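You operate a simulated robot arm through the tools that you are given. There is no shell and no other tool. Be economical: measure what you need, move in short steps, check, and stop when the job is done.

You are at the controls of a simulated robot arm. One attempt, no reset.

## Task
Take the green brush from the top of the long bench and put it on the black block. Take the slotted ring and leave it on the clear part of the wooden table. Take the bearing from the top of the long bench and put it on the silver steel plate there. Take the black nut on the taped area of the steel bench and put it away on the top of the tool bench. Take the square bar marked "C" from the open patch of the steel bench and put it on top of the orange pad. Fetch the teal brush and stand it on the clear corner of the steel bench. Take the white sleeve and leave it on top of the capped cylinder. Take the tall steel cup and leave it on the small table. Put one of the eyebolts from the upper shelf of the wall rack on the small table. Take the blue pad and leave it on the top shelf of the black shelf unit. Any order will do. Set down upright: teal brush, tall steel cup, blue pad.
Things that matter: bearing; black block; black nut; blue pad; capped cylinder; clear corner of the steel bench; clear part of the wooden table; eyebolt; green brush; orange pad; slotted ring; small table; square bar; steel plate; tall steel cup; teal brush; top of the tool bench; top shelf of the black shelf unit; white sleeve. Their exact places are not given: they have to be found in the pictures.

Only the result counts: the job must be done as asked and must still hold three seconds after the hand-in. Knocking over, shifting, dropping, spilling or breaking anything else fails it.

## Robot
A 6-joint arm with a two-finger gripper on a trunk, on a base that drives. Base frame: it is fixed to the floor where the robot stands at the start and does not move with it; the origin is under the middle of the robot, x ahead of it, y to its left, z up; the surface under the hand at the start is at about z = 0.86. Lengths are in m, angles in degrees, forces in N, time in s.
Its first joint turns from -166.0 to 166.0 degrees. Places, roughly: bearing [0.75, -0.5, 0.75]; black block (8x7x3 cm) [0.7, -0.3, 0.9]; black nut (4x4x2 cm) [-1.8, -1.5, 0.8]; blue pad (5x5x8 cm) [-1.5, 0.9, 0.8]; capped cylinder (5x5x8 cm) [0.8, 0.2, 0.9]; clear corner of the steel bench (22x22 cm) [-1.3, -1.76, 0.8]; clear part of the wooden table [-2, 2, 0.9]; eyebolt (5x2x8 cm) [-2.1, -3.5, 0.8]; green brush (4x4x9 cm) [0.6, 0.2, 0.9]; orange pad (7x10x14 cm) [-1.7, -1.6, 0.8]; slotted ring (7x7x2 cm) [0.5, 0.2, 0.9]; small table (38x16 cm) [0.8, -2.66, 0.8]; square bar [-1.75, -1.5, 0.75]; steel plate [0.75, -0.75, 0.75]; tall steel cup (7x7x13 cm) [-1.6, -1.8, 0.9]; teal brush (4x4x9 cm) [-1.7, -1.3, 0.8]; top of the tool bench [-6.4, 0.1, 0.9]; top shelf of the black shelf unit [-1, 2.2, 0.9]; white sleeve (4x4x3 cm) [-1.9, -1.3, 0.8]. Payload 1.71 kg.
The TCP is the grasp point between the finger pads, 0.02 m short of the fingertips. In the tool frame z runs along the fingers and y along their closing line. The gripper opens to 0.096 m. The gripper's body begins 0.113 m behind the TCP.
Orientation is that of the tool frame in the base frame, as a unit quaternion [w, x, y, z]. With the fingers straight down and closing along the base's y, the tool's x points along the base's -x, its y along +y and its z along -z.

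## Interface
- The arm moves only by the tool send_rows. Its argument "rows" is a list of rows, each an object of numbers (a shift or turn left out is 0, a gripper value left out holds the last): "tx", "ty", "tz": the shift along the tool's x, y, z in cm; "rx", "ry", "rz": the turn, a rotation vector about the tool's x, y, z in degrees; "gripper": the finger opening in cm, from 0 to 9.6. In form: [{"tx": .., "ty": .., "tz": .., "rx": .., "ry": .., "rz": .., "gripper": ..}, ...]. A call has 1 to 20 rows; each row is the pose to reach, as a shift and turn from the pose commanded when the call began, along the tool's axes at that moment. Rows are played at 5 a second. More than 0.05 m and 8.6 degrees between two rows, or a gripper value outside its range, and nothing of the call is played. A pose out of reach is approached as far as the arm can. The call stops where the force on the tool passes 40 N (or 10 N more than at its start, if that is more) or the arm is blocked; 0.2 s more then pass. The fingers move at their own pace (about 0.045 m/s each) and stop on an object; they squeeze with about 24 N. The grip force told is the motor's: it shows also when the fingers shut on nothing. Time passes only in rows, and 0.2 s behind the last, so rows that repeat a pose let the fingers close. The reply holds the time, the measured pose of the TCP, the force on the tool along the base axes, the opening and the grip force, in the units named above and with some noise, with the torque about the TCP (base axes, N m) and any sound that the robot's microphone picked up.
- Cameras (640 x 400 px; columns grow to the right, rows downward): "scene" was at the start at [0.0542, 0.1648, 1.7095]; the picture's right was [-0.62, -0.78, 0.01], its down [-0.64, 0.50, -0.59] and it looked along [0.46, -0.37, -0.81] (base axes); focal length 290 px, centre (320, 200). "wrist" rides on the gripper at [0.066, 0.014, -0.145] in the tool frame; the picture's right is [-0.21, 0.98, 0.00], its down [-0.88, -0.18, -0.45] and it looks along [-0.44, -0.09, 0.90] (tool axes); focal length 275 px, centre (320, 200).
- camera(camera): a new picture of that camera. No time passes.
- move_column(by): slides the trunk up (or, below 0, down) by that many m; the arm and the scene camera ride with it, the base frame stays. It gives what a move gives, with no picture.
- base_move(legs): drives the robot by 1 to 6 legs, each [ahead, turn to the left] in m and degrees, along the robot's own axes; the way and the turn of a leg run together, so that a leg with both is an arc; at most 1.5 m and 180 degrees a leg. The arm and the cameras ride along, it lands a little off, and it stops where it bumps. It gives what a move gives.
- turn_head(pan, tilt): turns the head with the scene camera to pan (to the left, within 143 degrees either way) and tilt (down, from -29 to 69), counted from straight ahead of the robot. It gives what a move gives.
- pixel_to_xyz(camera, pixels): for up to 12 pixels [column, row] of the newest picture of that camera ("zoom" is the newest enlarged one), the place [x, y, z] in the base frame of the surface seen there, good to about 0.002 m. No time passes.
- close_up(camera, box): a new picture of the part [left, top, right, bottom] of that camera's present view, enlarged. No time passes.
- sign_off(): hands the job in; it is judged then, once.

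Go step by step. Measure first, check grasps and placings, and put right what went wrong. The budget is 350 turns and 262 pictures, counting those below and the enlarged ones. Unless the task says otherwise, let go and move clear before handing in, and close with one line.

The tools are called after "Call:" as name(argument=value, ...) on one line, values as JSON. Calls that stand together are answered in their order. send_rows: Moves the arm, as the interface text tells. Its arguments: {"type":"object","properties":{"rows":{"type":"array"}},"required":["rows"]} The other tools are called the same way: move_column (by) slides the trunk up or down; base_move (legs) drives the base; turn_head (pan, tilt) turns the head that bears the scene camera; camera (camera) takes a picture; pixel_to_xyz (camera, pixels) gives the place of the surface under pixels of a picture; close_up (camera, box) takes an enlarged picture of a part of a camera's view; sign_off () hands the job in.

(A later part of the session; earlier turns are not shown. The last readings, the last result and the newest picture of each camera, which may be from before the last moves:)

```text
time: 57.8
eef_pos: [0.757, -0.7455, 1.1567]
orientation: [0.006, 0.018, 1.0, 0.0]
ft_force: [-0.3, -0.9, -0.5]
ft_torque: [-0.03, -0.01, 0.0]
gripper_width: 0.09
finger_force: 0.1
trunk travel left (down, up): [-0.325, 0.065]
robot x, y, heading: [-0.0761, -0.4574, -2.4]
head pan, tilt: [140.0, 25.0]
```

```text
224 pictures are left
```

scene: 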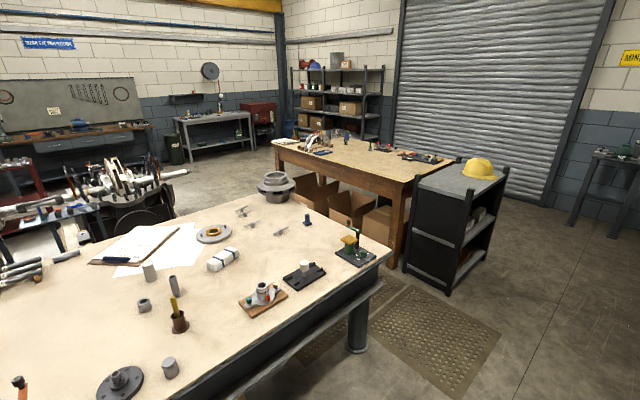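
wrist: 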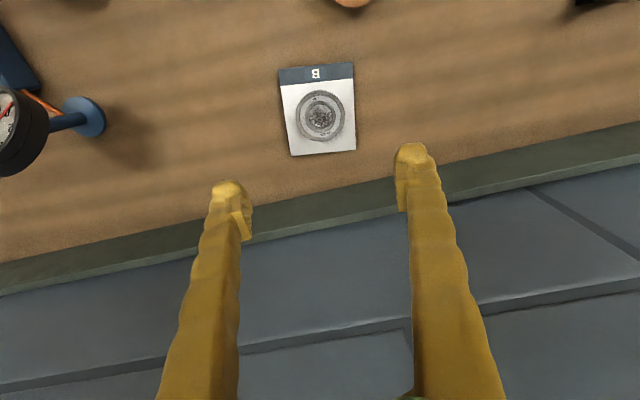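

I see the steel bench's far end with the blue item (307,218), the black shelf unit with the hard hat (450,180), and the wooden table (370,155). Measure them.

Call:
pixel_to_xyz(camera="scene", pixels=[[307, 218], [435, 180], [418, 183], [500, 175], [390, 250], [420, 180], [350, 155], [285, 140], [445, 295], [275, 150], [455, 165], [400, 270]])

Call:
close_up(camera="scene", box=[260, 120, 520, 290])

```text
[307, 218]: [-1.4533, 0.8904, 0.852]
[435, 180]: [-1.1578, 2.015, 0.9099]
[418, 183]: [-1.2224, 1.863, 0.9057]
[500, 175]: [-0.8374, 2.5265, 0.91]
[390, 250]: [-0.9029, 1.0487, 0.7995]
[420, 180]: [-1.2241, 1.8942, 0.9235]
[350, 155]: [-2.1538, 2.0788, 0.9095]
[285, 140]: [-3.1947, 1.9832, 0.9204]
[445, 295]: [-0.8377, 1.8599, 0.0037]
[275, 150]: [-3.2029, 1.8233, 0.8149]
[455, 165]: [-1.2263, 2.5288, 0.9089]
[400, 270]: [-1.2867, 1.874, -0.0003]
```

```text
2.35 times, centred on (390, 205) of scene
```

zoom: 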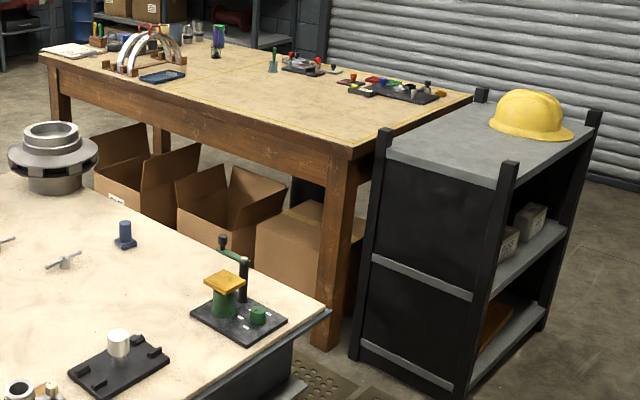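

The blue pad stands at (-1.45,0.89), shelf top at z 0.91, wooden table top at 0.91. The slotted ring is reachable from here (0.82 m), so I sweep the arm to it at height.

Call:
send_rows(rows=[{"tx": 1.6, "ty": 4.5}, {"tx": 3.3, "ty": 9}, {"tx": 4.9, "ty": 13.5}, {"tx": 6.6, "ty": 18}, {"tx": 8.2, "ty": 22.5}, {"tx": 9.9, "ty": 27}, {"tx": 11.5, "ty": 31.5}, {"tx": 13.2, "ty": 36}, {"tx": 14.8, "ty": 40.5}, {"tx": 16.4, "ty": 45}, {"tx": 18.1, "ty": 49.5}, {"tx": 19.7, "ty": 54}, {"tx": 21.4, "ty": 58.5}, {"tx": 23, "ty": 63}, {"tx": 24.7, "ty": 67.5}, {"tx": 26.3, "ty": 72}, {"tx": 28, "ty": 76.5}, {"tx": 29.6, "ty": 81}, {"tx": 31.3, "ty": 85.5}, {"tx": 32.9, "ty": 90}])

Call:
camera(camera="wrist")

```text
time: 62.0
eef_pos: [0.46, 0.1645, 1.1548]
orientation: [0.006, 0.018, 1.0, 0.0]
ft_force: [1.0, 0.6, 0.2]
ft_torque: [0.01, -0.02, 0.02]
gripper_width: 0.09
finger_force: 0.1
trunk travel left (down, up): [-0.325, 0.065]
robot x, y, heading: [-0.0695, -0.4594, -2.2]
head pan, tilt: [140.0, 25.0]
```

```text
222 pictures are left
```

wrist: 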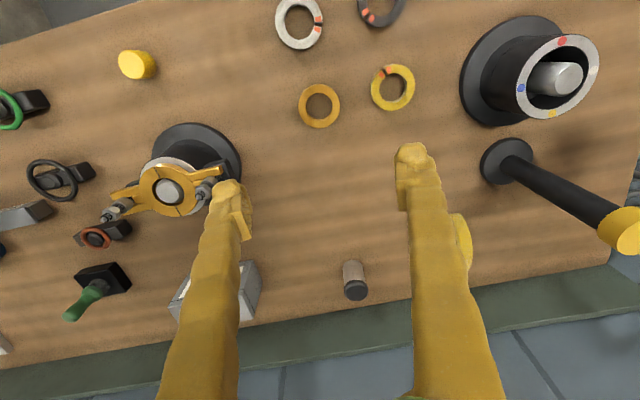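

Call:
pixel_to_xyz(camera="wrist", pixels=[[319, 88], [319, 123], [302, 106], [336, 105], [319, 106]])

```text
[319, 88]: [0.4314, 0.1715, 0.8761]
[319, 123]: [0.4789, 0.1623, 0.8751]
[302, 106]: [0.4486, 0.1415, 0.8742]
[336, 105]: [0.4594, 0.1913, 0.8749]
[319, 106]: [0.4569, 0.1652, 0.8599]
```

Ring centre (0.457,0.166), aligned. Lower to just above, open 8.4.

Call:
send_rows(rows=[{"tz": 4, "gripper": 8.4}, {"tz": 9}, {"tz": 14}, {"tz": 19}, {"tz": 23}, {"tz": 25.3}])

Call:
camera(camera="wrist")

```text
time: 63.4
eef_pos: [0.465, 0.1667, 0.9006]
orientation: [0.007, 0.018, 1.0, -0.001]
ft_force: [0.1, 0.6, 0.8]
ft_torque: [-0.02, 0.02, -0.03]
gripper_width: 0.0842
finger_force: 0.1
trunk travel left (down, up): [-0.325, 0.065]
robot x, y, heading: [-0.0725, -0.4581, -2.2]
head pan, tilt: [140.0, 25.0]
```

```text
221 pictures are left
```

wrist: 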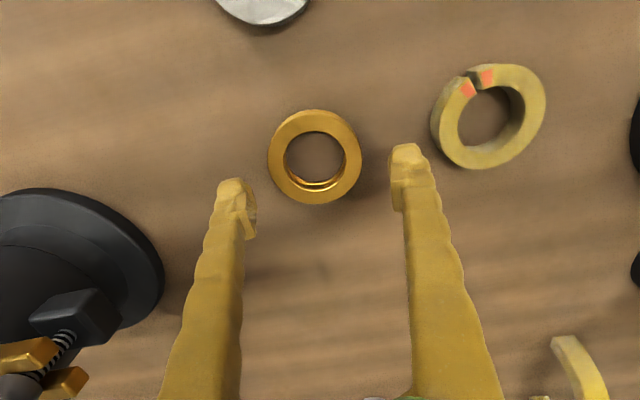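

Ring shows ~1 cm nearer the robot than the fingers; shift back 0.9 cm, lower 1.6 cm and close.

Call:
send_rows(rows=[{"tx": 0.9, "ty": -0.2}, {"tx": 0.9, "ty": -0.2, "tz": 0.8}, {"tx": 0.9, "ty": -0.2, "tz": 1.6}, {"tx": 0.9, "ty": -0.2, "tz": 1.6, "gripper": 5}, {"tx": 0.9, "ty": -0.2, "tz": 1.6, "gripper": 4.5}, {"tx": 0.9, "ty": -0.2, "tz": 1.6}, {"tx": 0.9, "ty": -0.2, "tz": 1.6}, {"tx": 0.9, "ty": -0.2, "tz": 1.6}])

Call:
camera(camera="wrist")

```text
time: 65.2
eef_pos: [0.4561, 0.1627, 0.8846]
orientation: [0.006, 0.018, 1.0, 0.0]
ft_force: [0.0, -0.1, 0.0]
ft_torque: [-0.01, 0.0, 0.02]
gripper_width: 0.0608
finger_force: 24.0
trunk travel left (down, up): [-0.325, 0.065]
robot x, y, heading: [-0.0708, -0.456, -2.2]
head pan, tilt: [140.0, 25.0]
```

```text
220 pictures are left
```

wrist: 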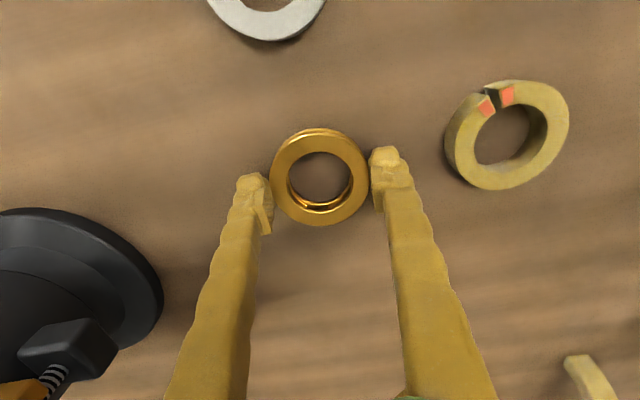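

Slotted ring held (6.08 cm). Lift and tuck the arm in front of the robot.

Call:
send_rows(rows=[{"tz": -4.5}, {"tz": -9}, {"tz": -13.5}, {"tz": -18}, {"tz": -22.5}, {"tz": -27}, {"tz": -27, "ty": -4.5}, {"tz": -27, "ty": -9}, {"tz": -27, "ty": -13.5}, {"tz": -27, "ty": -18}, {"tz": -27, "ty": -22.5}, {"tz": -27, "ty": -27}, {"tz": -27, "ty": -31.5}, {"tz": -27, "ty": -36}, {"tz": -27, "ty": -40.5}, {"tz": -27, "ty": -45}, {"tz": -27, "ty": -49}])

Call:
base_move(legs=[[-0.2, 0], [0, 92], [1.4, 0], [0.55, 0]])

Call:
turn_head(pan=70, tilt=40)

Call:
camera(camera="scene")

```text
time: 68.8
eef_pos: [0.4348, -0.3261, 1.1558]
orientation: [0.008, 0.017, 1.0, 0.0]
ft_force: [0.3, 0.5, -1.3]
ft_torque: [-0.03, -0.03, -0.03]
gripper_width: 0.0604
finger_force: 24.9
trunk travel left (down, up): [-0.325, 0.065]
robot x, y, heading: [-0.0692, -0.4575, -2.4]
head pan, tilt: [140.0, 25.0]
```

```text
time: 89.7
eef_pos: [-0.356, 2.0232, 1.1567]
orientation: [0.004, -0.698, 0.716, 0.005]
ft_force: [0.0, 0.4, -2.0]
ft_torque: [0.01, 0.0, -0.03]
gripper_width: 0.0606
finger_force: 23.9
trunk travel left (down, up): [-0.325, 0.065]
robot x, y, heading: [-0.221, 1.5165, 88.3]
head pan, tilt: [140.0, 25.0]
```

```text
time: 91.1
eef_pos: [-0.3688, 2.0058, 1.1609]
orientation: [0.014, -0.699, 0.715, 0.008]
ft_force: [0.3, -0.9, -1.6]
ft_torque: [0.02, 0.02, 0.03]
gripper_width: 0.0605
finger_force: 23.7
trunk travel left (down, up): [-0.325, 0.065]
robot x, y, heading: [-0.2254, 1.5185, 88.3]
head pan, tilt: [70.0, 40.0]
```

```text
219 pictures are left
```

scene: 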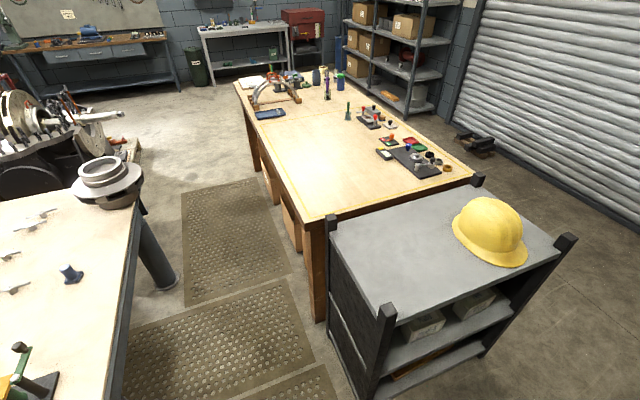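

Robot at (-0.22,1.52). I see the gap with mats; measure table edge, bench end, shelf and free table top.

Call:
pixel_to_xyz(camera="scene", pixels=[[130, 230], [140, 190], [312, 218], [275, 150], [237, 85], [290, 240], [330, 170], [360, 160], [300, 130], [290, 160], [340, 260], [450, 220]])

Call:
close_up(camera="scene", box=[230, 60, 480, 230])

```text
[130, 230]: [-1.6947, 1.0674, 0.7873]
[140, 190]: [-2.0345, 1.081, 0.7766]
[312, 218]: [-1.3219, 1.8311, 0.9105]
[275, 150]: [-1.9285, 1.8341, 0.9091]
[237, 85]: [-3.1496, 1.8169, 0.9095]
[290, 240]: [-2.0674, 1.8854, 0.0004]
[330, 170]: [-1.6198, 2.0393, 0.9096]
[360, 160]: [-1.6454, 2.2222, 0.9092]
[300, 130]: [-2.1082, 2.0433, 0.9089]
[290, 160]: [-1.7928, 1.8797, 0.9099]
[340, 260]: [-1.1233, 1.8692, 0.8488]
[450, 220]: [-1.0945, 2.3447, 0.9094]
```

```text
2.35 times, centred on (355, 145) of scene
```

zoom: 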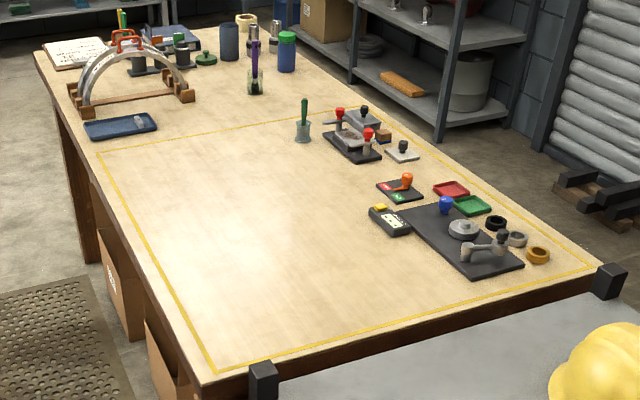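

The clear area is about x -1.5…-2.2, y 1.88…2.2. From a spot around (-1.1,1.45) I could reach table, blue pad and shelf; drive there.

Call:
base_move(legs=[[0, 95.5], [0.87, 0], [0, -4]])

```text
time: 104.0
eef_pos: [-1.5809, 1.3349, 1.1588]
orientation: [-0.007, 1.0, -0.014, -0.012]
ft_force: [0.4, -0.1, -0.9]
ft_torque: [-0.01, 0.11, 0.02]
gripper_width: 0.0606
finger_force: 24.0
trunk travel left (down, up): [-0.325, 0.065]
robot x, y, heading: [-1.0875, 1.4839, 178.4]
head pan, tilt: [70.0, 40.0]
```

Robot at (-1.09,1.48). Carry the ring over to about (-1.78,2.02).

Call:
send_rows(rows=[{"tx": -1.5, "ty": -4.5}, {"tx": -3, "ty": -9}, {"tx": -4.5, "ty": -13.5}, {"tx": -6, "ty": -18}, {"tx": -7.5, "ty": -22.5}, {"tx": -9, "ty": -27}, {"tx": -10.5, "ty": -31.5}, {"tx": -12, "ty": -36}, {"tx": -13.5, "ty": -40.5}, {"tx": -15, "ty": -45}, {"tx": -16.5, "ty": -49.5}, {"tx": -18, "ty": -54}, {"tx": -19.5, "ty": -58.5}, {"tx": -21, "ty": -63}, {"tx": -21.9, "ty": -67.5}])

Call:
camera(camera="wrist")

```text
time: 107.2
eef_pos: [-1.777, 2.0188, 1.1717]
orientation: [-0.005, 1.0, -0.015, -0.013]
ft_force: [0.5, -0.1, -1.1]
ft_torque: [-0.01, -0.04, 0.0]
gripper_width: 0.0603
finger_force: 24.8
trunk travel left (down, up): [-0.325, 0.065]
robot x, y, heading: [-1.0842, 1.4823, 178.1]
head pan, tilt: [70.0, 40.0]
```

```text
217 pictures are left
```

wrist: 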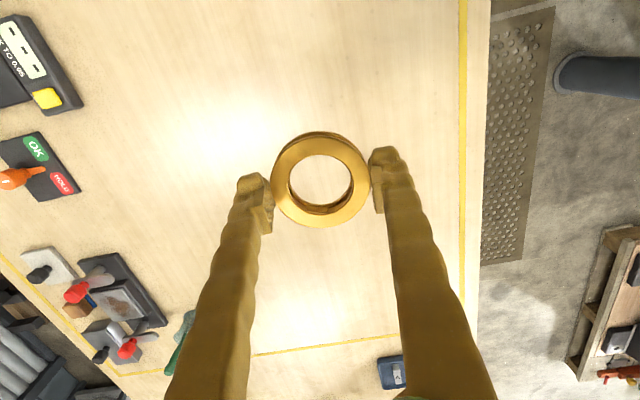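

The clear wood lies right below. Lower to near the top (0.909).

Call:
send_rows(rows=[{"tz": 4.5}, {"tz": 9}, {"tz": 13.5}, {"tz": 18}, {"tz": 21}, {"tz": 22.5}, {"tz": 23}, {"tz": 23.4}])

```text
time: 109.0
eef_pos: [-1.782, 2.0215, 0.9367]
orientation: [-0.005, 1.0, -0.015, -0.014]
ft_force: [0.7, -0.5, -0.4]
ft_torque: [0.03, 0.01, 0.02]
gripper_width: 0.0606
finger_force: 24.2
trunk travel left (down, up): [-0.325, 0.065]
robot x, y, heading: [-1.0845, 1.482, 178.0]
head pan, tilt: [70.0, 40.0]
```

Call:
send_rows(rows=[{"tz": 0.2}, {"tz": 0.35}, {"tz": 0.45}])

```text
time: 109.8
eef_pos: [-1.7841, 2.0206, 0.9338]
orientation: [-0.005, 1.0, -0.015, -0.014]
ft_force: [-5.0, 4.6, 15.1]
ft_torque: [0.07, -0.26, 0.11]
gripper_width: 0.0605
finger_force: 24.3
trunk travel left (down, up): [-0.325, 0.065]
robot x, y, heading: [-1.0878, 1.481, 178.0]
head pan, tilt: [70.0, 40.0]
```

Contact. Open and rise.

Call:
send_rows(rows=[{"tz": -0.1}, {"tz": -0.1, "gripper": 7.5}, {"tz": -0.1, "gripper": 8.5}, {"tz": -0.1}, {"tz": -4}, {"tz": -8.5}, {"tz": -13}, {"tz": -17.5}, {"tz": -22}])

Call:
camera(camera="wrist")

```text
time: 111.8
eef_pos: [-1.7765, 2.0169, 1.1537]
orientation: [-0.004, 1.0, -0.015, -0.014]
ft_force: [0.5, 0.2, -0.3]
ft_torque: [-0.01, 0.0, 0.0]
gripper_width: 0.0849
finger_force: 0.1
trunk travel left (down, up): [-0.325, 0.065]
robot x, y, heading: [-1.0887, 1.4823, 178.1]
head pan, tilt: [70.0, 40.0]
```

```text
216 pictures are left
```

wrist: 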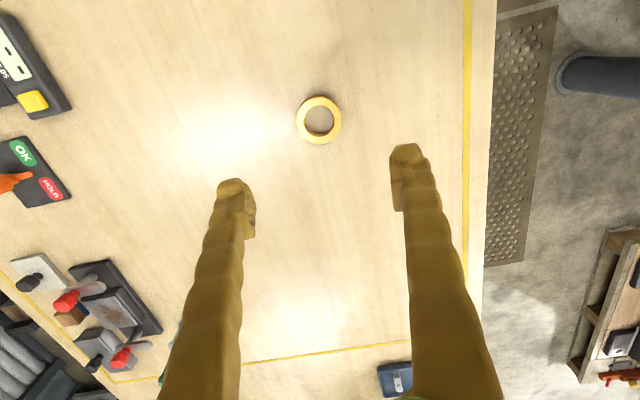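

The ring lies on clear wood. Now sweep the arm toward the blue pad at (-1.45,0.89), staying high.

Call:
send_rows(rows=[{"tx": 1.5, "ty": 4.65}, {"tx": 3, "ty": 9.3}, {"tx": 4.5, "ty": 14}, {"tx": 6, "ty": 18.6}, {"tx": 7.5, "ty": 23.2}, {"tx": 9, "ty": 27.9}, {"tx": 10.5, "ty": 32.5}, {"tx": 12, "ty": 37.2}, {"tx": 13.5, "ty": 41.8}, {"tx": 15, "ty": 46.5}, {"tx": 16.5, "ty": 51.1}, {"tx": 18, "ty": 55.8}, {"tx": 19.5, "ty": 60.4}, {"tx": 21, "ty": 65.1}, {"tx": 22.5, "ty": 69.7}, {"tx": 24, "ty": 74.4}, {"tx": 25.5, "ty": 79}, {"tx": 27, "ty": 83.7}, {"tx": 28.5, "ty": 88.3}, {"tx": 30, "ty": 93}])

Call:
camera(camera="wrist")

```text
time: 116.0
eef_pos: [-1.5024, 1.0807, 1.1357]
orientation: [-0.004, 1.0, -0.014, -0.014]
ft_force: [1.1, 0.1, 0.1]
ft_torque: [-0.01, 0.05, -0.02]
gripper_width: 0.085
finger_force: 0.0
trunk travel left (down, up): [-0.325, 0.065]
robot x, y, heading: [-1.0872, 1.483, 177.9]
head pan, tilt: [70.0, 40.0]
```

```text
215 pictures are left
```

wrist: 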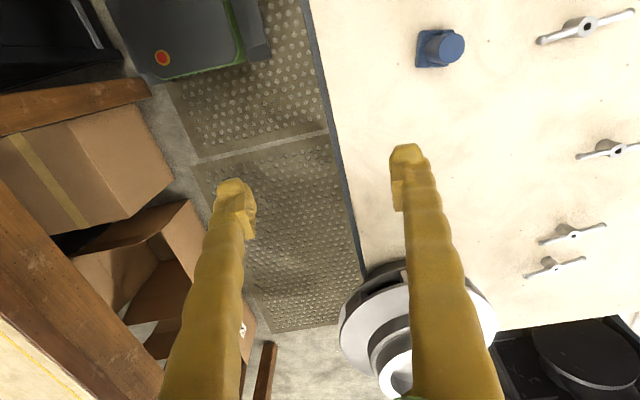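

Call:
close_up(camera="wrist", box=[400, 15, 480, 80])

Call:
pixel_to_xyz(camera="wrist", pixels=[[449, 47], [440, 47], [456, 47], [418, 31], [417, 66], [430, 33], [400, 80], [440, 35]])

```text
6.15 times, centred on (440, 48) of wrist
```

zoom: 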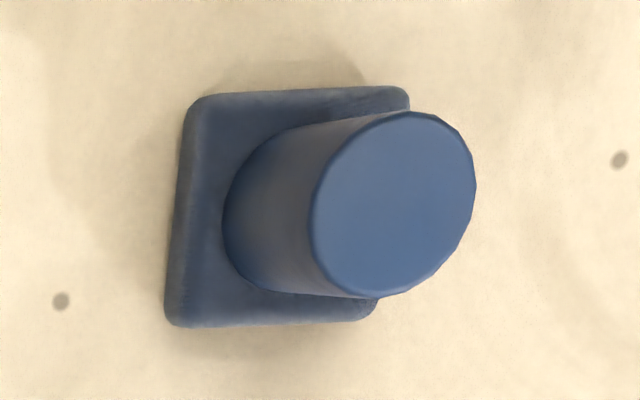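

```text
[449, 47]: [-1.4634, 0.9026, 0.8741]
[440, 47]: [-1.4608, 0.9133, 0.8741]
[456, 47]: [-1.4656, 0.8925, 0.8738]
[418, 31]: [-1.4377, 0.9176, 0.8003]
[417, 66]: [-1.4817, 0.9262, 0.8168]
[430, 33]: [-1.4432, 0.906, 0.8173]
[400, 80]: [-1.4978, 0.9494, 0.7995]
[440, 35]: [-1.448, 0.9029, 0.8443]
```

Handle centre (-1.464,0.902), top 0.874, base plate top 0.817. Move over it and descend partway.

Call:
send_rows(rows=[{"tx": 1.1, "ty": 4.4}, {"tx": 2.2, "ty": 8.9}, {"tx": 3.3, "ty": 13.3}, {"tx": 4.5, "ty": 17.75}, {"tx": 4.5, "ty": 17.75, "tz": 5}, {"tx": 4.5, "ty": 17.75, "tz": 10}, {"tx": 4.5, "ty": 17.75, "tz": 15}, {"tx": 4.5, "ty": 17.75, "tz": 20}])

Call:
camera(camera="wrist")

```text
time: 117.8
eef_pos: [-1.4696, 0.9028, 0.9299]
orientation: [-0.005, 1.0, -0.015, -0.014]
ft_force: [0.0, 0.5, -0.2]
ft_torque: [0.0, 0.02, -0.01]
gripper_width: 0.085
finger_force: 0.2
trunk travel left (down, up): [-0.325, 0.065]
robot x, y, heading: [-1.0888, 1.4808, 178.4]
head pan, tilt: [70.0, 40.0]
```

```text
213 pictures are left
```

wrist: 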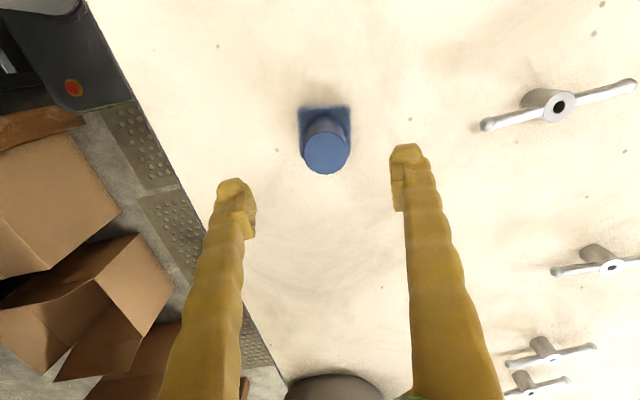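

Slight offset: shift 0.5 cm back and 0.3 cm sideways, lower 7.2 cm, close.

Call:
send_rows(rows=[{"tx": 0.5, "ty": 0.3, "tz": 3}, {"tx": 0.5, "ty": 0.3, "tz": 6}, {"tx": 0.5, "ty": 0.3, "tz": 7.2}, {"tx": 0.5, "ty": 0.3, "tz": 7.2, "gripper": 2}, {"tx": 0.5, "ty": 0.3, "tz": 7.2, "gripper": 1}, {"tx": 0.5, "ty": 0.3, "tz": 7.2}, {"tx": 0.5, "ty": 0.3, "tz": 7.2}, {"tx": 0.5, "ty": 0.3, "tz": 7.2}])

```text
time: 119.5
eef_pos: [-1.4673, 0.9006, 0.8607]
orientation: [-0.005, 1.0, -0.015, -0.014]
ft_force: [-0.1, 0.9, 0.6]
ft_torque: [-0.03, -0.01, 0.04]
gripper_width: 0.0334
finger_force: 23.7
trunk travel left (down, up): [-0.325, 0.065]
robot x, y, heading: [-1.0858, 1.4814, 178.3]
head pan, tilt: [70.0, 40.0]
```

Blue pad gripped (3.3 cm). Lift and swing around the robot's front toward the shelf side.

Call:
send_rows(rows=[{"tz": -4.7}, {"tz": -9.4}, {"tz": -14.1}, {"tz": -18.8}, {"tz": -23.5}, {"tz": -28}, {"tz": -28, "tx": -1.3, "ty": -4.7}, {"tz": -28, "tx": -2.6, "ty": -9.4}, {"tz": -28, "tx": -3.9, "ty": -14}, {"tz": -28, "tx": -5.2, "ty": -18.6}, {"tz": -28, "tx": -6.5, "ty": -23.2}, {"tz": -28, "tx": -7.8, "ty": -27.8}, {"tz": -28, "tx": -9.1, "ty": -32.4}, {"tz": -28, "tx": -10.4, "ty": -37}, {"tz": -28, "tx": -11.7, "ty": -41.6}, {"tz": -28, "tx": -13, "ty": -46.2}, {"tz": -28, "tx": -14, "ty": -50.8}, {"tz": -28, "tx": -14, "ty": -55.4}])

Call:
camera(camera="wrist")

```text
time: 123.3
eef_pos: [-1.5842, 1.4568, 1.1528]
orientation: [-0.004, 1.0, -0.014, -0.014]
ft_force: [-0.2, 0.4, -0.5]
ft_torque: [0.02, 0.01, 0.0]
gripper_width: 0.0334
finger_force: 24.2
trunk travel left (down, up): [-0.325, 0.065]
robot x, y, heading: [-1.0924, 1.4823, 178.1]
head pan, tilt: [70.0, 40.0]
```

```text
212 pictures are left
```

wrist: 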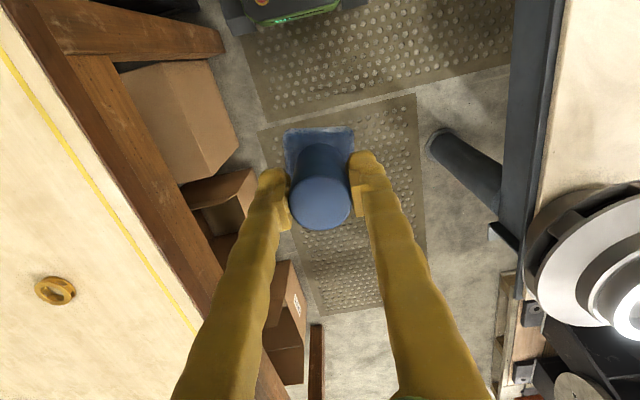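

Call:
send_rows(rows=[{"tx": 0.7, "ty": -4.7}, {"tx": 1.4, "ty": -9.4}, {"tx": 2.1, "ty": -14}, {"tx": 2.8, "ty": -18.6}, {"tx": 3.5, "ty": -23.2}, {"tx": 4.2, "ty": -27.8}, {"tx": 5, "ty": -32.4}, {"tx": 5.8, "ty": -37}, {"tx": 6.5, "ty": -41.8}, {"tx": 8, "ty": -46.2}, {"tx": 12, "ty": -48.5}, {"tx": 16.3, "ty": -50.5}, {"tx": 20.6, "ty": -52.7}, {"tx": 25, "ty": -54.8}, {"tx": 29.3, "ty": -57}, {"tx": 33.6, "ty": -59}, {"tx": 38, "ty": -61}, {"tx": 42.5, "ty": -63}, {"tx": 47, "ty": -65}])

Call:
camera(camera="wrist")

```text
time: 127.3
eef_pos: [-1.094, 2.0939, 1.1432]
orientation: [-0.005, 1.0, -0.015, -0.014]
ft_force: [-0.1, 0.0, -0.1]
ft_torque: [0.0, 0.03, -0.01]
gripper_width: 0.0335
finger_force: 23.4
trunk travel left (down, up): [-0.325, 0.065]
robot x, y, heading: [-1.0843, 1.4848, 178.1]
head pan, tilt: [70.0, 40.0]
```

```text
211 pictures are left
```

wrist: 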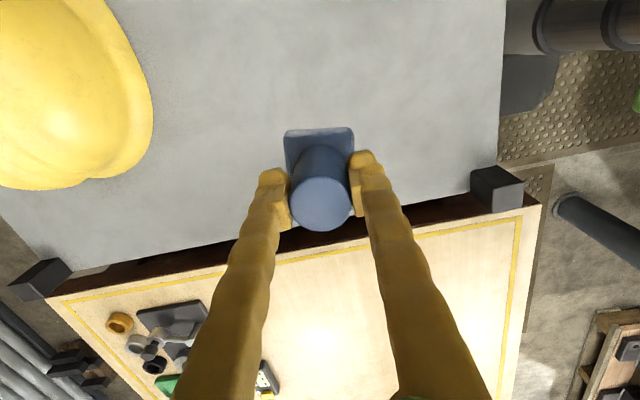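

Over the shelf; check shelf height and clearance from the hat.

Call:
pixel_to_xyz(camera="wrist", pixels=[[150, 110], [145, 140], [250, 100], [330, 90], [360, 180], [480, 180]])

```text
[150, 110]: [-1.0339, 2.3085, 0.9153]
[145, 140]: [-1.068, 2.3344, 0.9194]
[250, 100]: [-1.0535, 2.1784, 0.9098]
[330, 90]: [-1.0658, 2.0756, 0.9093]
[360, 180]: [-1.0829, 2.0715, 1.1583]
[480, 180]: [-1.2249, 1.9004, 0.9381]
```

Shelf top 0.909, 20 cm free. Lower toward TCP z 0.971.

Call:
send_rows(rows=[{"tx": 1, "tz": 4}, {"tx": 1, "tz": 9}, {"tx": 1, "tz": 13}, {"tx": 1, "tz": 15.5}, {"tx": 1, "tz": 16.5}])

Call:
send_rows(rows=[{"tz": 0.2}, {"tz": 0.4}, {"tz": 0.6}, {"tz": 0.7}])

```text
time: 128.6
eef_pos: [-1.089, 2.0936, 0.9783]
orientation: [-0.005, 1.0, -0.016, -0.014]
ft_force: [0.1, -0.4, -0.2]
ft_torque: [0.01, -0.04, -0.04]
gripper_width: 0.0331
finger_force: 24.0
trunk travel left (down, up): [-0.325, 0.065]
robot x, y, heading: [-1.0884, 1.4787, 177.9]
head pan, tilt: [70.0, 40.0]
```

```text
time: 129.6
eef_pos: [-1.0904, 2.092, 0.9718]
orientation: [-0.005, 1.0, -0.015, -0.014]
ft_force: [0.0, 0.9, -0.1]
ft_torque: [0.0, 0.0, -0.02]
gripper_width: 0.0333
finger_force: 23.8
trunk travel left (down, up): [-0.325, 0.065]
robot x, y, heading: [-1.0902, 1.4824, 178.1]
head pan, tilt: [70.0, 40.0]
```

Call:
send_rows(rows=[{"tz": 0.1}, {"tz": 0.2}, {"tz": 0.3}])

```text
time: 130.3
eef_pos: [-1.0904, 2.0927, 0.9685]
orientation: [-0.005, 1.0, -0.015, -0.014]
ft_force: [-0.5, 10.9, 20.8]
ft_torque: [0.05, 0.02, 0.01]
gripper_width: 0.0334
finger_force: 23.9
trunk travel left (down, up): [-0.325, 0.065]
robot x, y, heading: [-1.0862, 1.4795, 178.0]
head pan, tilt: [70.0, 40.0]
```

Contact; open and rise.

Call:
send_rows(rows=[{"tz": -0.1}, {"tz": -0.1, "gripper": 5}, {"tz": -0.1, "gripper": 8.5}, {"tz": -0.1}, {"tz": -0.1}, {"tz": -4}, {"tz": -8.5}, {"tz": -13}, {"tz": -17}])

Call:
camera(camera="wrist")

```text
time: 132.3
eef_pos: [-1.0841, 2.0918, 1.1377]
orientation: [-0.004, 1.0, -0.015, -0.014]
ft_force: [-0.1, 0.6, 0.8]
ft_torque: [0.0, 0.0, 0.0]
gripper_width: 0.085
finger_force: 0.1
trunk travel left (down, up): [-0.325, 0.065]
robot x, y, heading: [-1.0902, 1.4837, 177.7]
head pan, tilt: [70.0, 40.0]
```

```text
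210 pictures are left
```

wrist: 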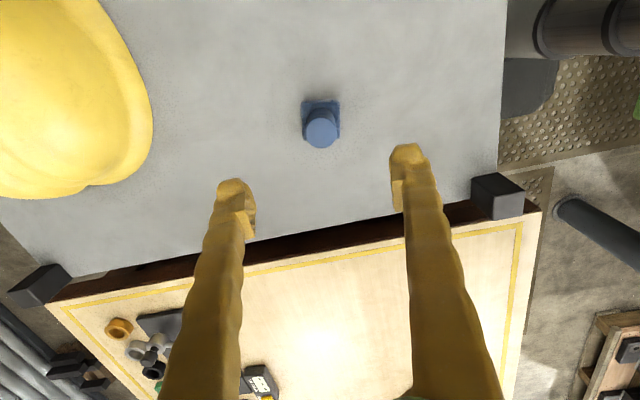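

Blue pad stands upright at (321,125). Now look at the steel bench and beyond from here (to the robot's left), to plan the access.

Call:
turn_head(pan=60, tilt=25)

Call:
camera(camera="scene")

Call:
turn_head(pan=10, tilt=15)

Call:
camera(camera="scene")

```text
time: 133.1
eef_pos: [-1.0847, 2.0928, 1.1364]
orientation: [-0.004, 1.0, -0.015, -0.014]
ft_force: [0.4, -0.1, 0.1]
ft_torque: [-0.01, -0.04, -0.01]
gripper_width: 0.0848
finger_force: 0.0
trunk travel left (down, up): [-0.325, 0.065]
robot x, y, heading: [-1.0868, 1.4841, 178.1]
head pan, tilt: [60.0, 25.0]
```

```text
209 pictures are left
```

scene: 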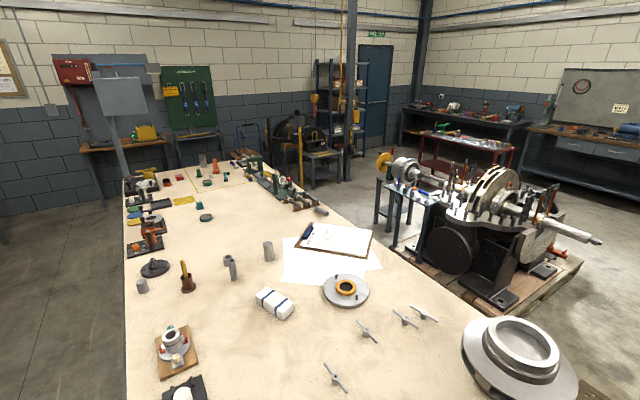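

```text
time: 134.3
eef_pos: [-1.0851, 2.0925, 1.1369]
orientation: [-0.004, 1.0, -0.015, -0.014]
ft_force: [0.4, 0.1, 0.1]
ft_torque: [-0.03, 0.02, 0.01]
gripper_width: 0.0851
finger_force: 0.0
trunk travel left (down, up): [-0.325, 0.065]
robot x, y, heading: [-1.0881, 1.4851, 178.0]
head pan, tilt: [10.0, 15.0]
```

```text
208 pictures are left
```

scene: 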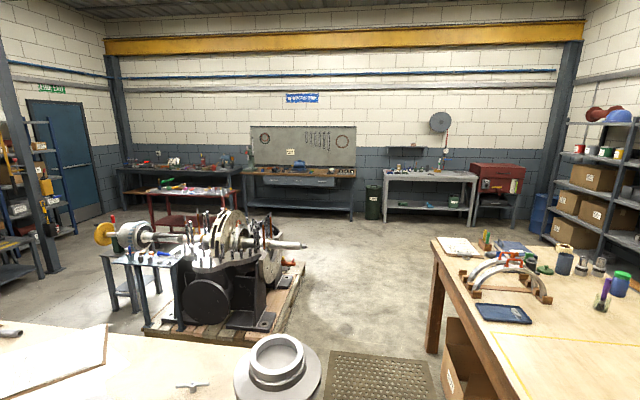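

Call:
pixel_to_xyz(camera="scene", pixels=[[300, 171], [260, 175], [340, 178], [250, 195], [175, 335], [285, 305], [130, 320], [430, 175], [190, 195], [110, 290], [380, 380], [180, 165]])

Call:
turn_head(pan=60, tilt=25)

Call:
camera(camera="scene")

Call:
pixel_to_xyz(camera="scene", pixels=[[305, 205], [380, 258], [440, 300], [245, 158], [180, 165], [130, 178], [320, 150], [375, 220], [340, 220], [260, 300], [420, 250], [290, 175]])

```text
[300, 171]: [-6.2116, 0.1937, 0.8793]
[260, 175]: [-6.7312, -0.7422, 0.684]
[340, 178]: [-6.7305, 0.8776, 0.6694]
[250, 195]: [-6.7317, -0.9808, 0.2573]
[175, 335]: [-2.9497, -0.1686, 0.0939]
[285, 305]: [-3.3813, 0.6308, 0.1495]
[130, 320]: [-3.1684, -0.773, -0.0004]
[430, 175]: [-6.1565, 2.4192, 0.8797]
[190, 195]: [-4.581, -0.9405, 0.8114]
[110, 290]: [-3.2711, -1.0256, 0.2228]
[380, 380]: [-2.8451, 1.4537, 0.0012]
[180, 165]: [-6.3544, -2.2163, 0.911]
```

```text
time: 135.5
eef_pos: [-1.0842, 2.0921, 1.1369]
orientation: [-0.005, 1.0, -0.015, -0.013]
ft_force: [0.6, 0.4, -0.2]
ft_torque: [-0.02, 0.03, -0.02]
gripper_width: 0.085
finger_force: 0.1
trunk travel left (down, up): [-0.325, 0.065]
robot x, y, heading: [-1.0848, 1.4832, 177.7]
head pan, tilt: [60.0, 25.0]
```

```text
207 pictures are left
```

scene: 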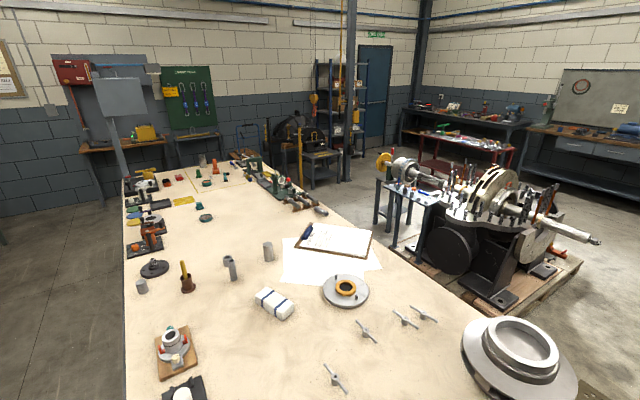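

```text
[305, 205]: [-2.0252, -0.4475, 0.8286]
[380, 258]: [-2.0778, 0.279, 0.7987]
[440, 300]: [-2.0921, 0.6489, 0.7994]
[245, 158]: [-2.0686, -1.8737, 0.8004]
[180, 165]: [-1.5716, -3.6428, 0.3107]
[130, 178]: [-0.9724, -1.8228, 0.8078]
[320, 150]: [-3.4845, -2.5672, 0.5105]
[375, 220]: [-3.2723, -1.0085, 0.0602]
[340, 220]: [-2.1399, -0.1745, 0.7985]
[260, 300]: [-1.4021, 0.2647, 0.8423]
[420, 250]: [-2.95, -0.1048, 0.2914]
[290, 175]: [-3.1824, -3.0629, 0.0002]
```

The steel bench spans x -2.14…-0.9, y -1.87…1.07. From a spot south of its end, about (-1.6,-2.25), all needed items there are within reach. First bring the arm to the front, then drive out and round by the east corridor.

Call:
send_rows(rows=[{"tx": -4.4, "ty": 2}, {"tx": -8.8, "ty": 4}, {"tx": -13.2, "ty": 6}, {"tx": -17.6, "ty": 8}, {"tx": -22, "ty": 10}, {"tx": -26.4, "ty": 12}, {"tx": -30.8, "ty": 14}, {"tx": -35.2, "ty": 16}, {"tx": -39.5, "ty": 18}, {"tx": -41, "ty": 22.5}, {"tx": -41.5, "ty": 27}, {"tx": -42, "ty": 31.5}, {"tx": -42.5, "ty": 36}, {"tx": -43, "ty": 40.5}, {"tx": -43.5, "ty": 45}, {"tx": -44, "ty": 49.5}, {"tx": -44, "ty": 54}, {"tx": -44, "ty": 58.5}, {"tx": -44, "ty": 61}])

Call:
base_move(legs=[[-0.8, 0], [0, 91], [1.5, 0], [1.5, 0], [0.75, 0]])

```text
time: 139.5
eef_pos: [-1.5404, 1.4952, 1.1423]
orientation: [-0.004, 1.0, -0.015, -0.014]
ft_force: [0.7, 0.4, 0.2]
ft_torque: [0.02, -0.01, 0.01]
gripper_width: 0.0848
finger_force: 0.1
trunk travel left (down, up): [-0.325, 0.065]
robot x, y, heading: [-1.0864, 1.4808, 178.0]
head pan, tilt: [60.0, 25.0]
```

```text
time: 175.7
eef_pos: [-0.2422, -2.7576, 1.1415]
orientation: [0.008, 0.692, 0.722, -0.013]
ft_force: [-0.5, 0.2, 0.7]
ft_torque: [0.02, -0.02, 0.01]
gripper_width: 0.0852
finger_force: 0.1
trunk travel left (down, up): [-0.325, 0.065]
robot x, y, heading: [-0.2614, -2.3028, -88.0]
head pan, tilt: [60.0, 25.0]
```

Robot at (-0.26,-2.30). Turn west and check the way ahead.

Call:
base_move(legs=[[0, -92]])

Call:
turn_head(pan=0, tilt=35)

Call:
camera(camera="scene")

```text
time: 182.1
eef_pos: [-0.6981, -2.312, 1.1462]
orientation: [-0.005, 1.0, 0.01, -0.021]
ft_force: [0.2, 0.1, -0.4]
ft_torque: [-0.01, 0.01, 0.03]
gripper_width: 0.0848
finger_force: 0.1
trunk travel left (down, up): [-0.325, 0.065]
robot x, y, heading: [-0.2615, -2.3038, -179.0]
head pan, tilt: [60.0, 25.0]
```

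```text
time: 183.4
eef_pos: [-0.69, -2.313, 1.1504]
orientation: [-0.004, 1.0, 0.009, -0.025]
ft_force: [0.2, -0.1, 0.1]
ft_torque: [0.02, 0.04, 0.0]
gripper_width: 0.085
finger_force: 0.1
trunk travel left (down, up): [-0.325, 0.065]
robot x, y, heading: [-0.2643, -2.3061, -179.4]
head pan, tilt: [0.0, 35.0]
```

```text
206 pictures are left
```

scene: 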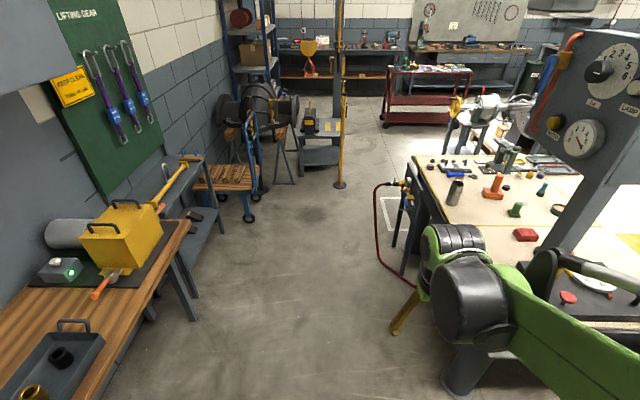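

A red hose hangs by the bench end at (378,230); brown table edge to the left. Measure clearances.

Call:
pixel_to_xyz(camera="scene", pixels=[[376, 200], [375, 240], [395, 280], [385, 225], [395, 185], [180, 230], [205, 160], [130, 350], [250, 215], [340, 185], [440, 235], [560, 75]])

Call:
close_up(camera="scene", box=[360, 140, 480, 300])

```text
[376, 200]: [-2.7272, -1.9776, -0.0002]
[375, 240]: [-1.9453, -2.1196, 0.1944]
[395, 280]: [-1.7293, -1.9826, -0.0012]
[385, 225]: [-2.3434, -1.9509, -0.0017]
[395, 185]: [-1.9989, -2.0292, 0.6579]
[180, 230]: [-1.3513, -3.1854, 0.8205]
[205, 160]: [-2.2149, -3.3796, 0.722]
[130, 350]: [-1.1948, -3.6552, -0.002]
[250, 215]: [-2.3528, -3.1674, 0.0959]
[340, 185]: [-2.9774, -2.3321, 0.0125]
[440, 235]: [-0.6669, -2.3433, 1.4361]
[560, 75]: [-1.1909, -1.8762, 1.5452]
```

```text
2.50 times, centred on (420, 220) of scene
```

zoom: 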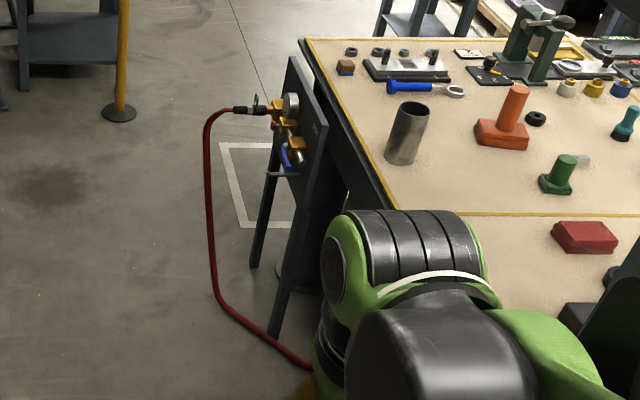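

Call:
close_up(camera="scene", box=[410, 140, 600, 260])

Call:
pixel_to_xyz(camera="zoom", pixels=[[145, 190], [276, 185], [285, 145], [330, 123], [368, 193], [450, 165], [450, 140], [350, 225], [400, 310], [398, 125], [430, 90], [500, 105]])

```text
3.33 times, centred on (505, 200) of scene
```

zoom: 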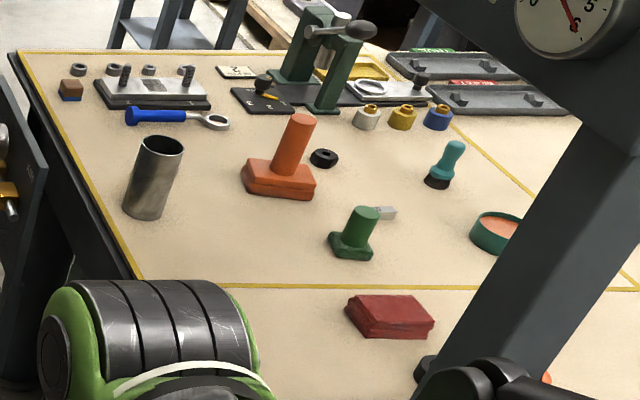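

```text
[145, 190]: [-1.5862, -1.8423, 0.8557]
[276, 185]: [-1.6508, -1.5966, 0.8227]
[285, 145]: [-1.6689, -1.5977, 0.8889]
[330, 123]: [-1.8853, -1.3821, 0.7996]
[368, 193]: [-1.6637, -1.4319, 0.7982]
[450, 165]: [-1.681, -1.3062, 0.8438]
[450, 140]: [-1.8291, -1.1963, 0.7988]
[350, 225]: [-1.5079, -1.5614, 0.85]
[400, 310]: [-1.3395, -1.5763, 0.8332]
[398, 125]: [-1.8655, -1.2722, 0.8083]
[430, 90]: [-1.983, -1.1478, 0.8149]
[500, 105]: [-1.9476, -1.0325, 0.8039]
```

Most targets lie at x -1.5…-1.9, y -1.3…-1.85. Drive 0.7 m west and view the hose.

Call:
base_move(legs=[[0, 6], [0.6, 0], [0, -6]])

Call:
turn_head(pan=-25, tilt=50)

Call:
camera(camera="scene")

```text
time: 189.1
eef_pos: [-1.2619, -2.372, 1.1519]
orientation: [-0.003, 1.0, 0.004, -0.027]
ft_force: [0.2, -0.4, -0.3]
ft_torque: [0.0, 0.01, 0.03]
gripper_width: 0.085
finger_force: 0.0
trunk travel left (down, up): [-0.325, 0.065]
robot x, y, heading: [-0.8392, -2.3713, -180.0]
head pan, tilt: [0.0, 35.0]
```

```text
time: 190.0
eef_pos: [-1.2482, -2.3707, 1.1572]
orientation: [-0.003, 0.999, 0.003, -0.036]
ft_force: [-0.6, -0.3, -0.2]
ft_torque: [0.02, -0.01, 0.03]
gripper_width: 0.0851
finger_force: 0.1
trunk travel left (down, up): [-0.325, 0.065]
robot x, y, heading: [-0.8388, -2.3741, -180.1]
head pan, tilt: [-25.0, 50.0]
```

```text
203 pictures are left
```

scene: 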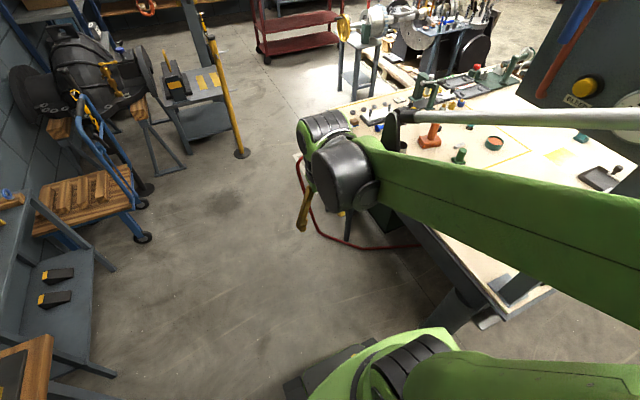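

Call:
pixel_to_xyz(camera="scene", pixels=[[303, 200], [318, 228], [340, 241], [365, 247], [395, 248], [415, 245], [300, 170], [350, 215]])

Call:
close_up(camera="scene", box=[280, 150, 440, 270])

```text
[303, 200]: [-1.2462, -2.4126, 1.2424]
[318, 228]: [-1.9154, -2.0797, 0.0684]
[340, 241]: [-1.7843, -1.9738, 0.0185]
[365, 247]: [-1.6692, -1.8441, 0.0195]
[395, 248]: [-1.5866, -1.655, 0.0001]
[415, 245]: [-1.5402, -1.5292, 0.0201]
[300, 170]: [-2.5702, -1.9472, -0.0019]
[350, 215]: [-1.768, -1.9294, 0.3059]
```

```text
3.33 times, centred on (360, 210) of scene
```

zoom: 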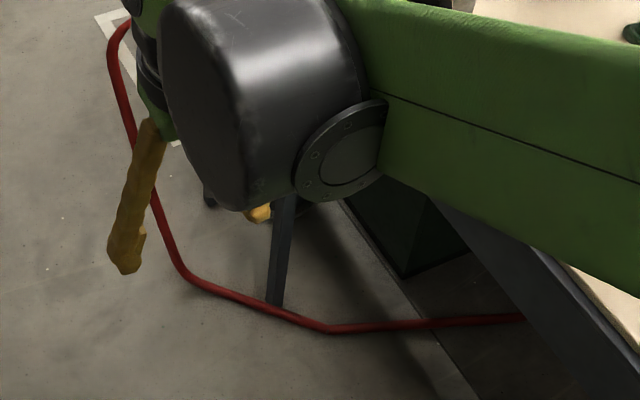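

Call:
pixel_to_xyz(camera="scene", pixels=[[288, 385], [360, 345], [430, 335], [455, 345], [330, 360], [375, 340]])

```text
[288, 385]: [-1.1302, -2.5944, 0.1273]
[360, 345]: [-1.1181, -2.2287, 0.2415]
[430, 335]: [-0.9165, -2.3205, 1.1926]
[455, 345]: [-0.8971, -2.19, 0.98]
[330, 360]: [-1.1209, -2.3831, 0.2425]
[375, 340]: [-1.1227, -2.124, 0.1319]
```

The base front is 0.29 m ahead of its axis, about 0.24 m half-wide; the hose runs through (-1.78,-1.97). Standing at (-1.43,-2.22) facing north keeps clear of it. Drive there.

Call:
base_move(legs=[[0.59, 0], [0, -90], [0.1, 0]])

Call:
turn_head(pan=0, tilt=45)

Call:
camera(camera="scene")

Call:
camera(camera="wrist")

```text
time: 201.1
eef_pos: [-1.4417, -1.8579, 1.1526]
orientation: [-0.023, 0.723, -0.691, -0.018]
ft_force: [-0.9, 2.6, -0.5]
ft_torque: [-0.32, -0.02, -0.01]
gripper_width: 0.085
finger_force: 0.0
trunk travel left (down, up): [-0.325, 0.065]
robot x, y, heading: [-1.4295, -2.2773, 92.5]
head pan, tilt: [-25.0, 50.0]
```

```text
time: 202.0
eef_pos: [-1.4424, -1.8715, 1.1575]
orientation: [-0.028, 0.722, -0.691, -0.023]
ft_force: [0.7, 0.3, 1.5]
ft_torque: [0.05, 0.01, 0.05]
gripper_width: 0.085
finger_force: 0.0
trunk travel left (down, up): [-0.325, 0.065]
robot x, y, heading: [-1.4272, -2.2723, 92.5]
head pan, tilt: [0.0, 45.0]
```

```text
201 pictures are left
```

scene: 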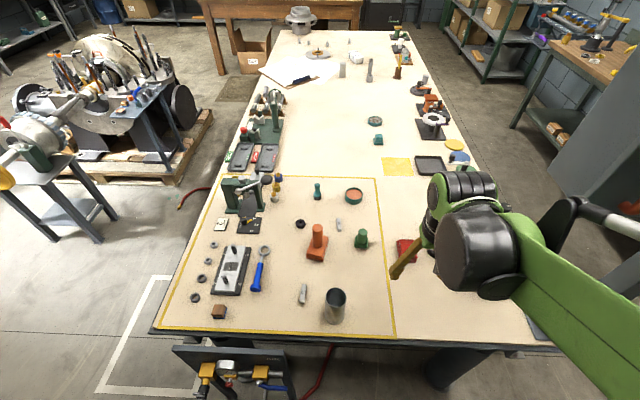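

```text
200 pictures are left
```

wrist: 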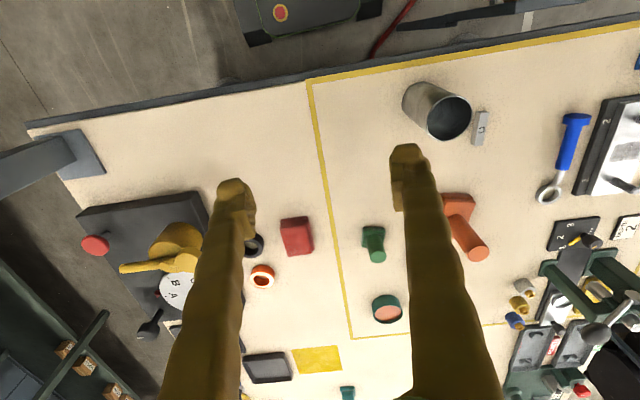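

Fine view: cup (335,300), two bars (338,224) and (302,294), nut (299,224), orange pad (317,240), teal brush (318,190). Zoom in to read the bars.

Call:
close_up(camera="scene", box=[200, 170, 400, 330])

Call:
close_up(camera="wrist", box=[440, 90, 520, 150])

Call:
close_up(camera="scene", box=[290, 210, 350, 255])

Call:
pixel_to_xyz(camera="scene", pixels=[[338, 224], [303, 294], [299, 224], [318, 228], [316, 250], [317, 184], [318, 194], [335, 296], [336, 318], [275, 195], [450, 300], [275, 182]])

```text
2.50 times, centred on (300, 250) of scene
```

zoom: 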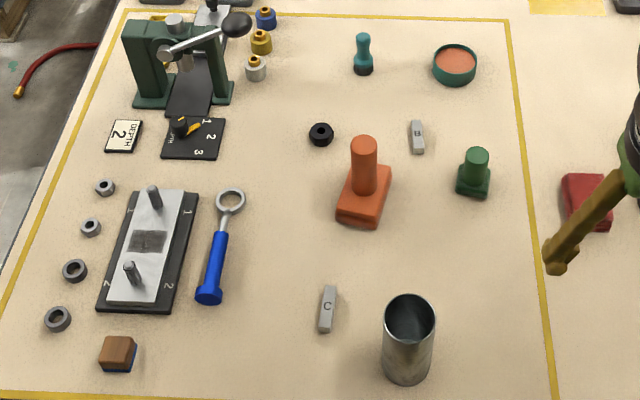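

```text
6.67 times, centred on (480, 120) of wrist
```

zoom: 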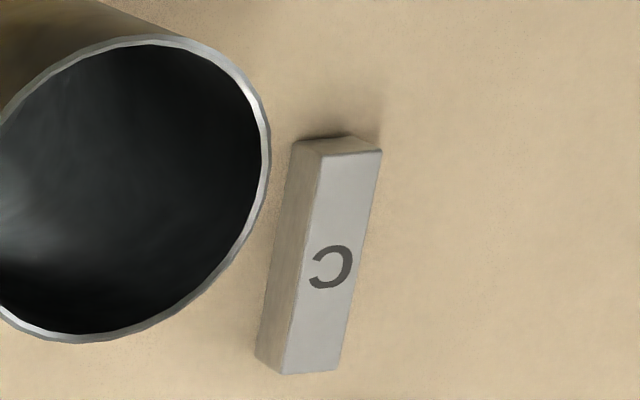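

```text
8.89 times, centred on (320, 232) of scene
```

zoom: 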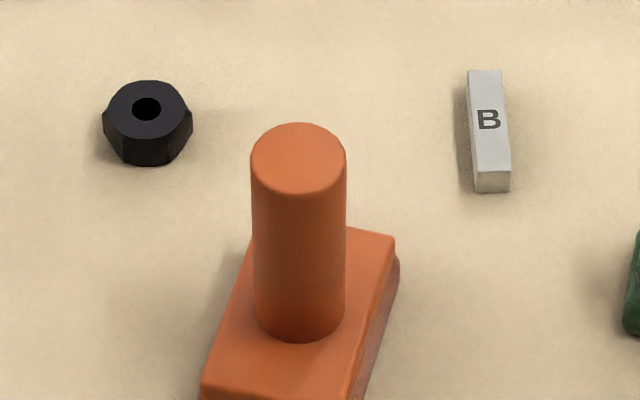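

```text
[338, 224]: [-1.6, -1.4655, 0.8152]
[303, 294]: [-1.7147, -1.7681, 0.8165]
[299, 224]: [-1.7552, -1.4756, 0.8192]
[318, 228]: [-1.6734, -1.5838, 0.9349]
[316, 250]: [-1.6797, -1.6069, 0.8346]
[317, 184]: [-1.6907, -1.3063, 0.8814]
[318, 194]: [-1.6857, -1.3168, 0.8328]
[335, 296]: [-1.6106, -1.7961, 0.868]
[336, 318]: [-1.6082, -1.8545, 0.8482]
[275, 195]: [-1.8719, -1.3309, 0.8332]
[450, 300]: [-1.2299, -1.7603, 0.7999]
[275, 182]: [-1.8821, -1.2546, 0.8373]
```

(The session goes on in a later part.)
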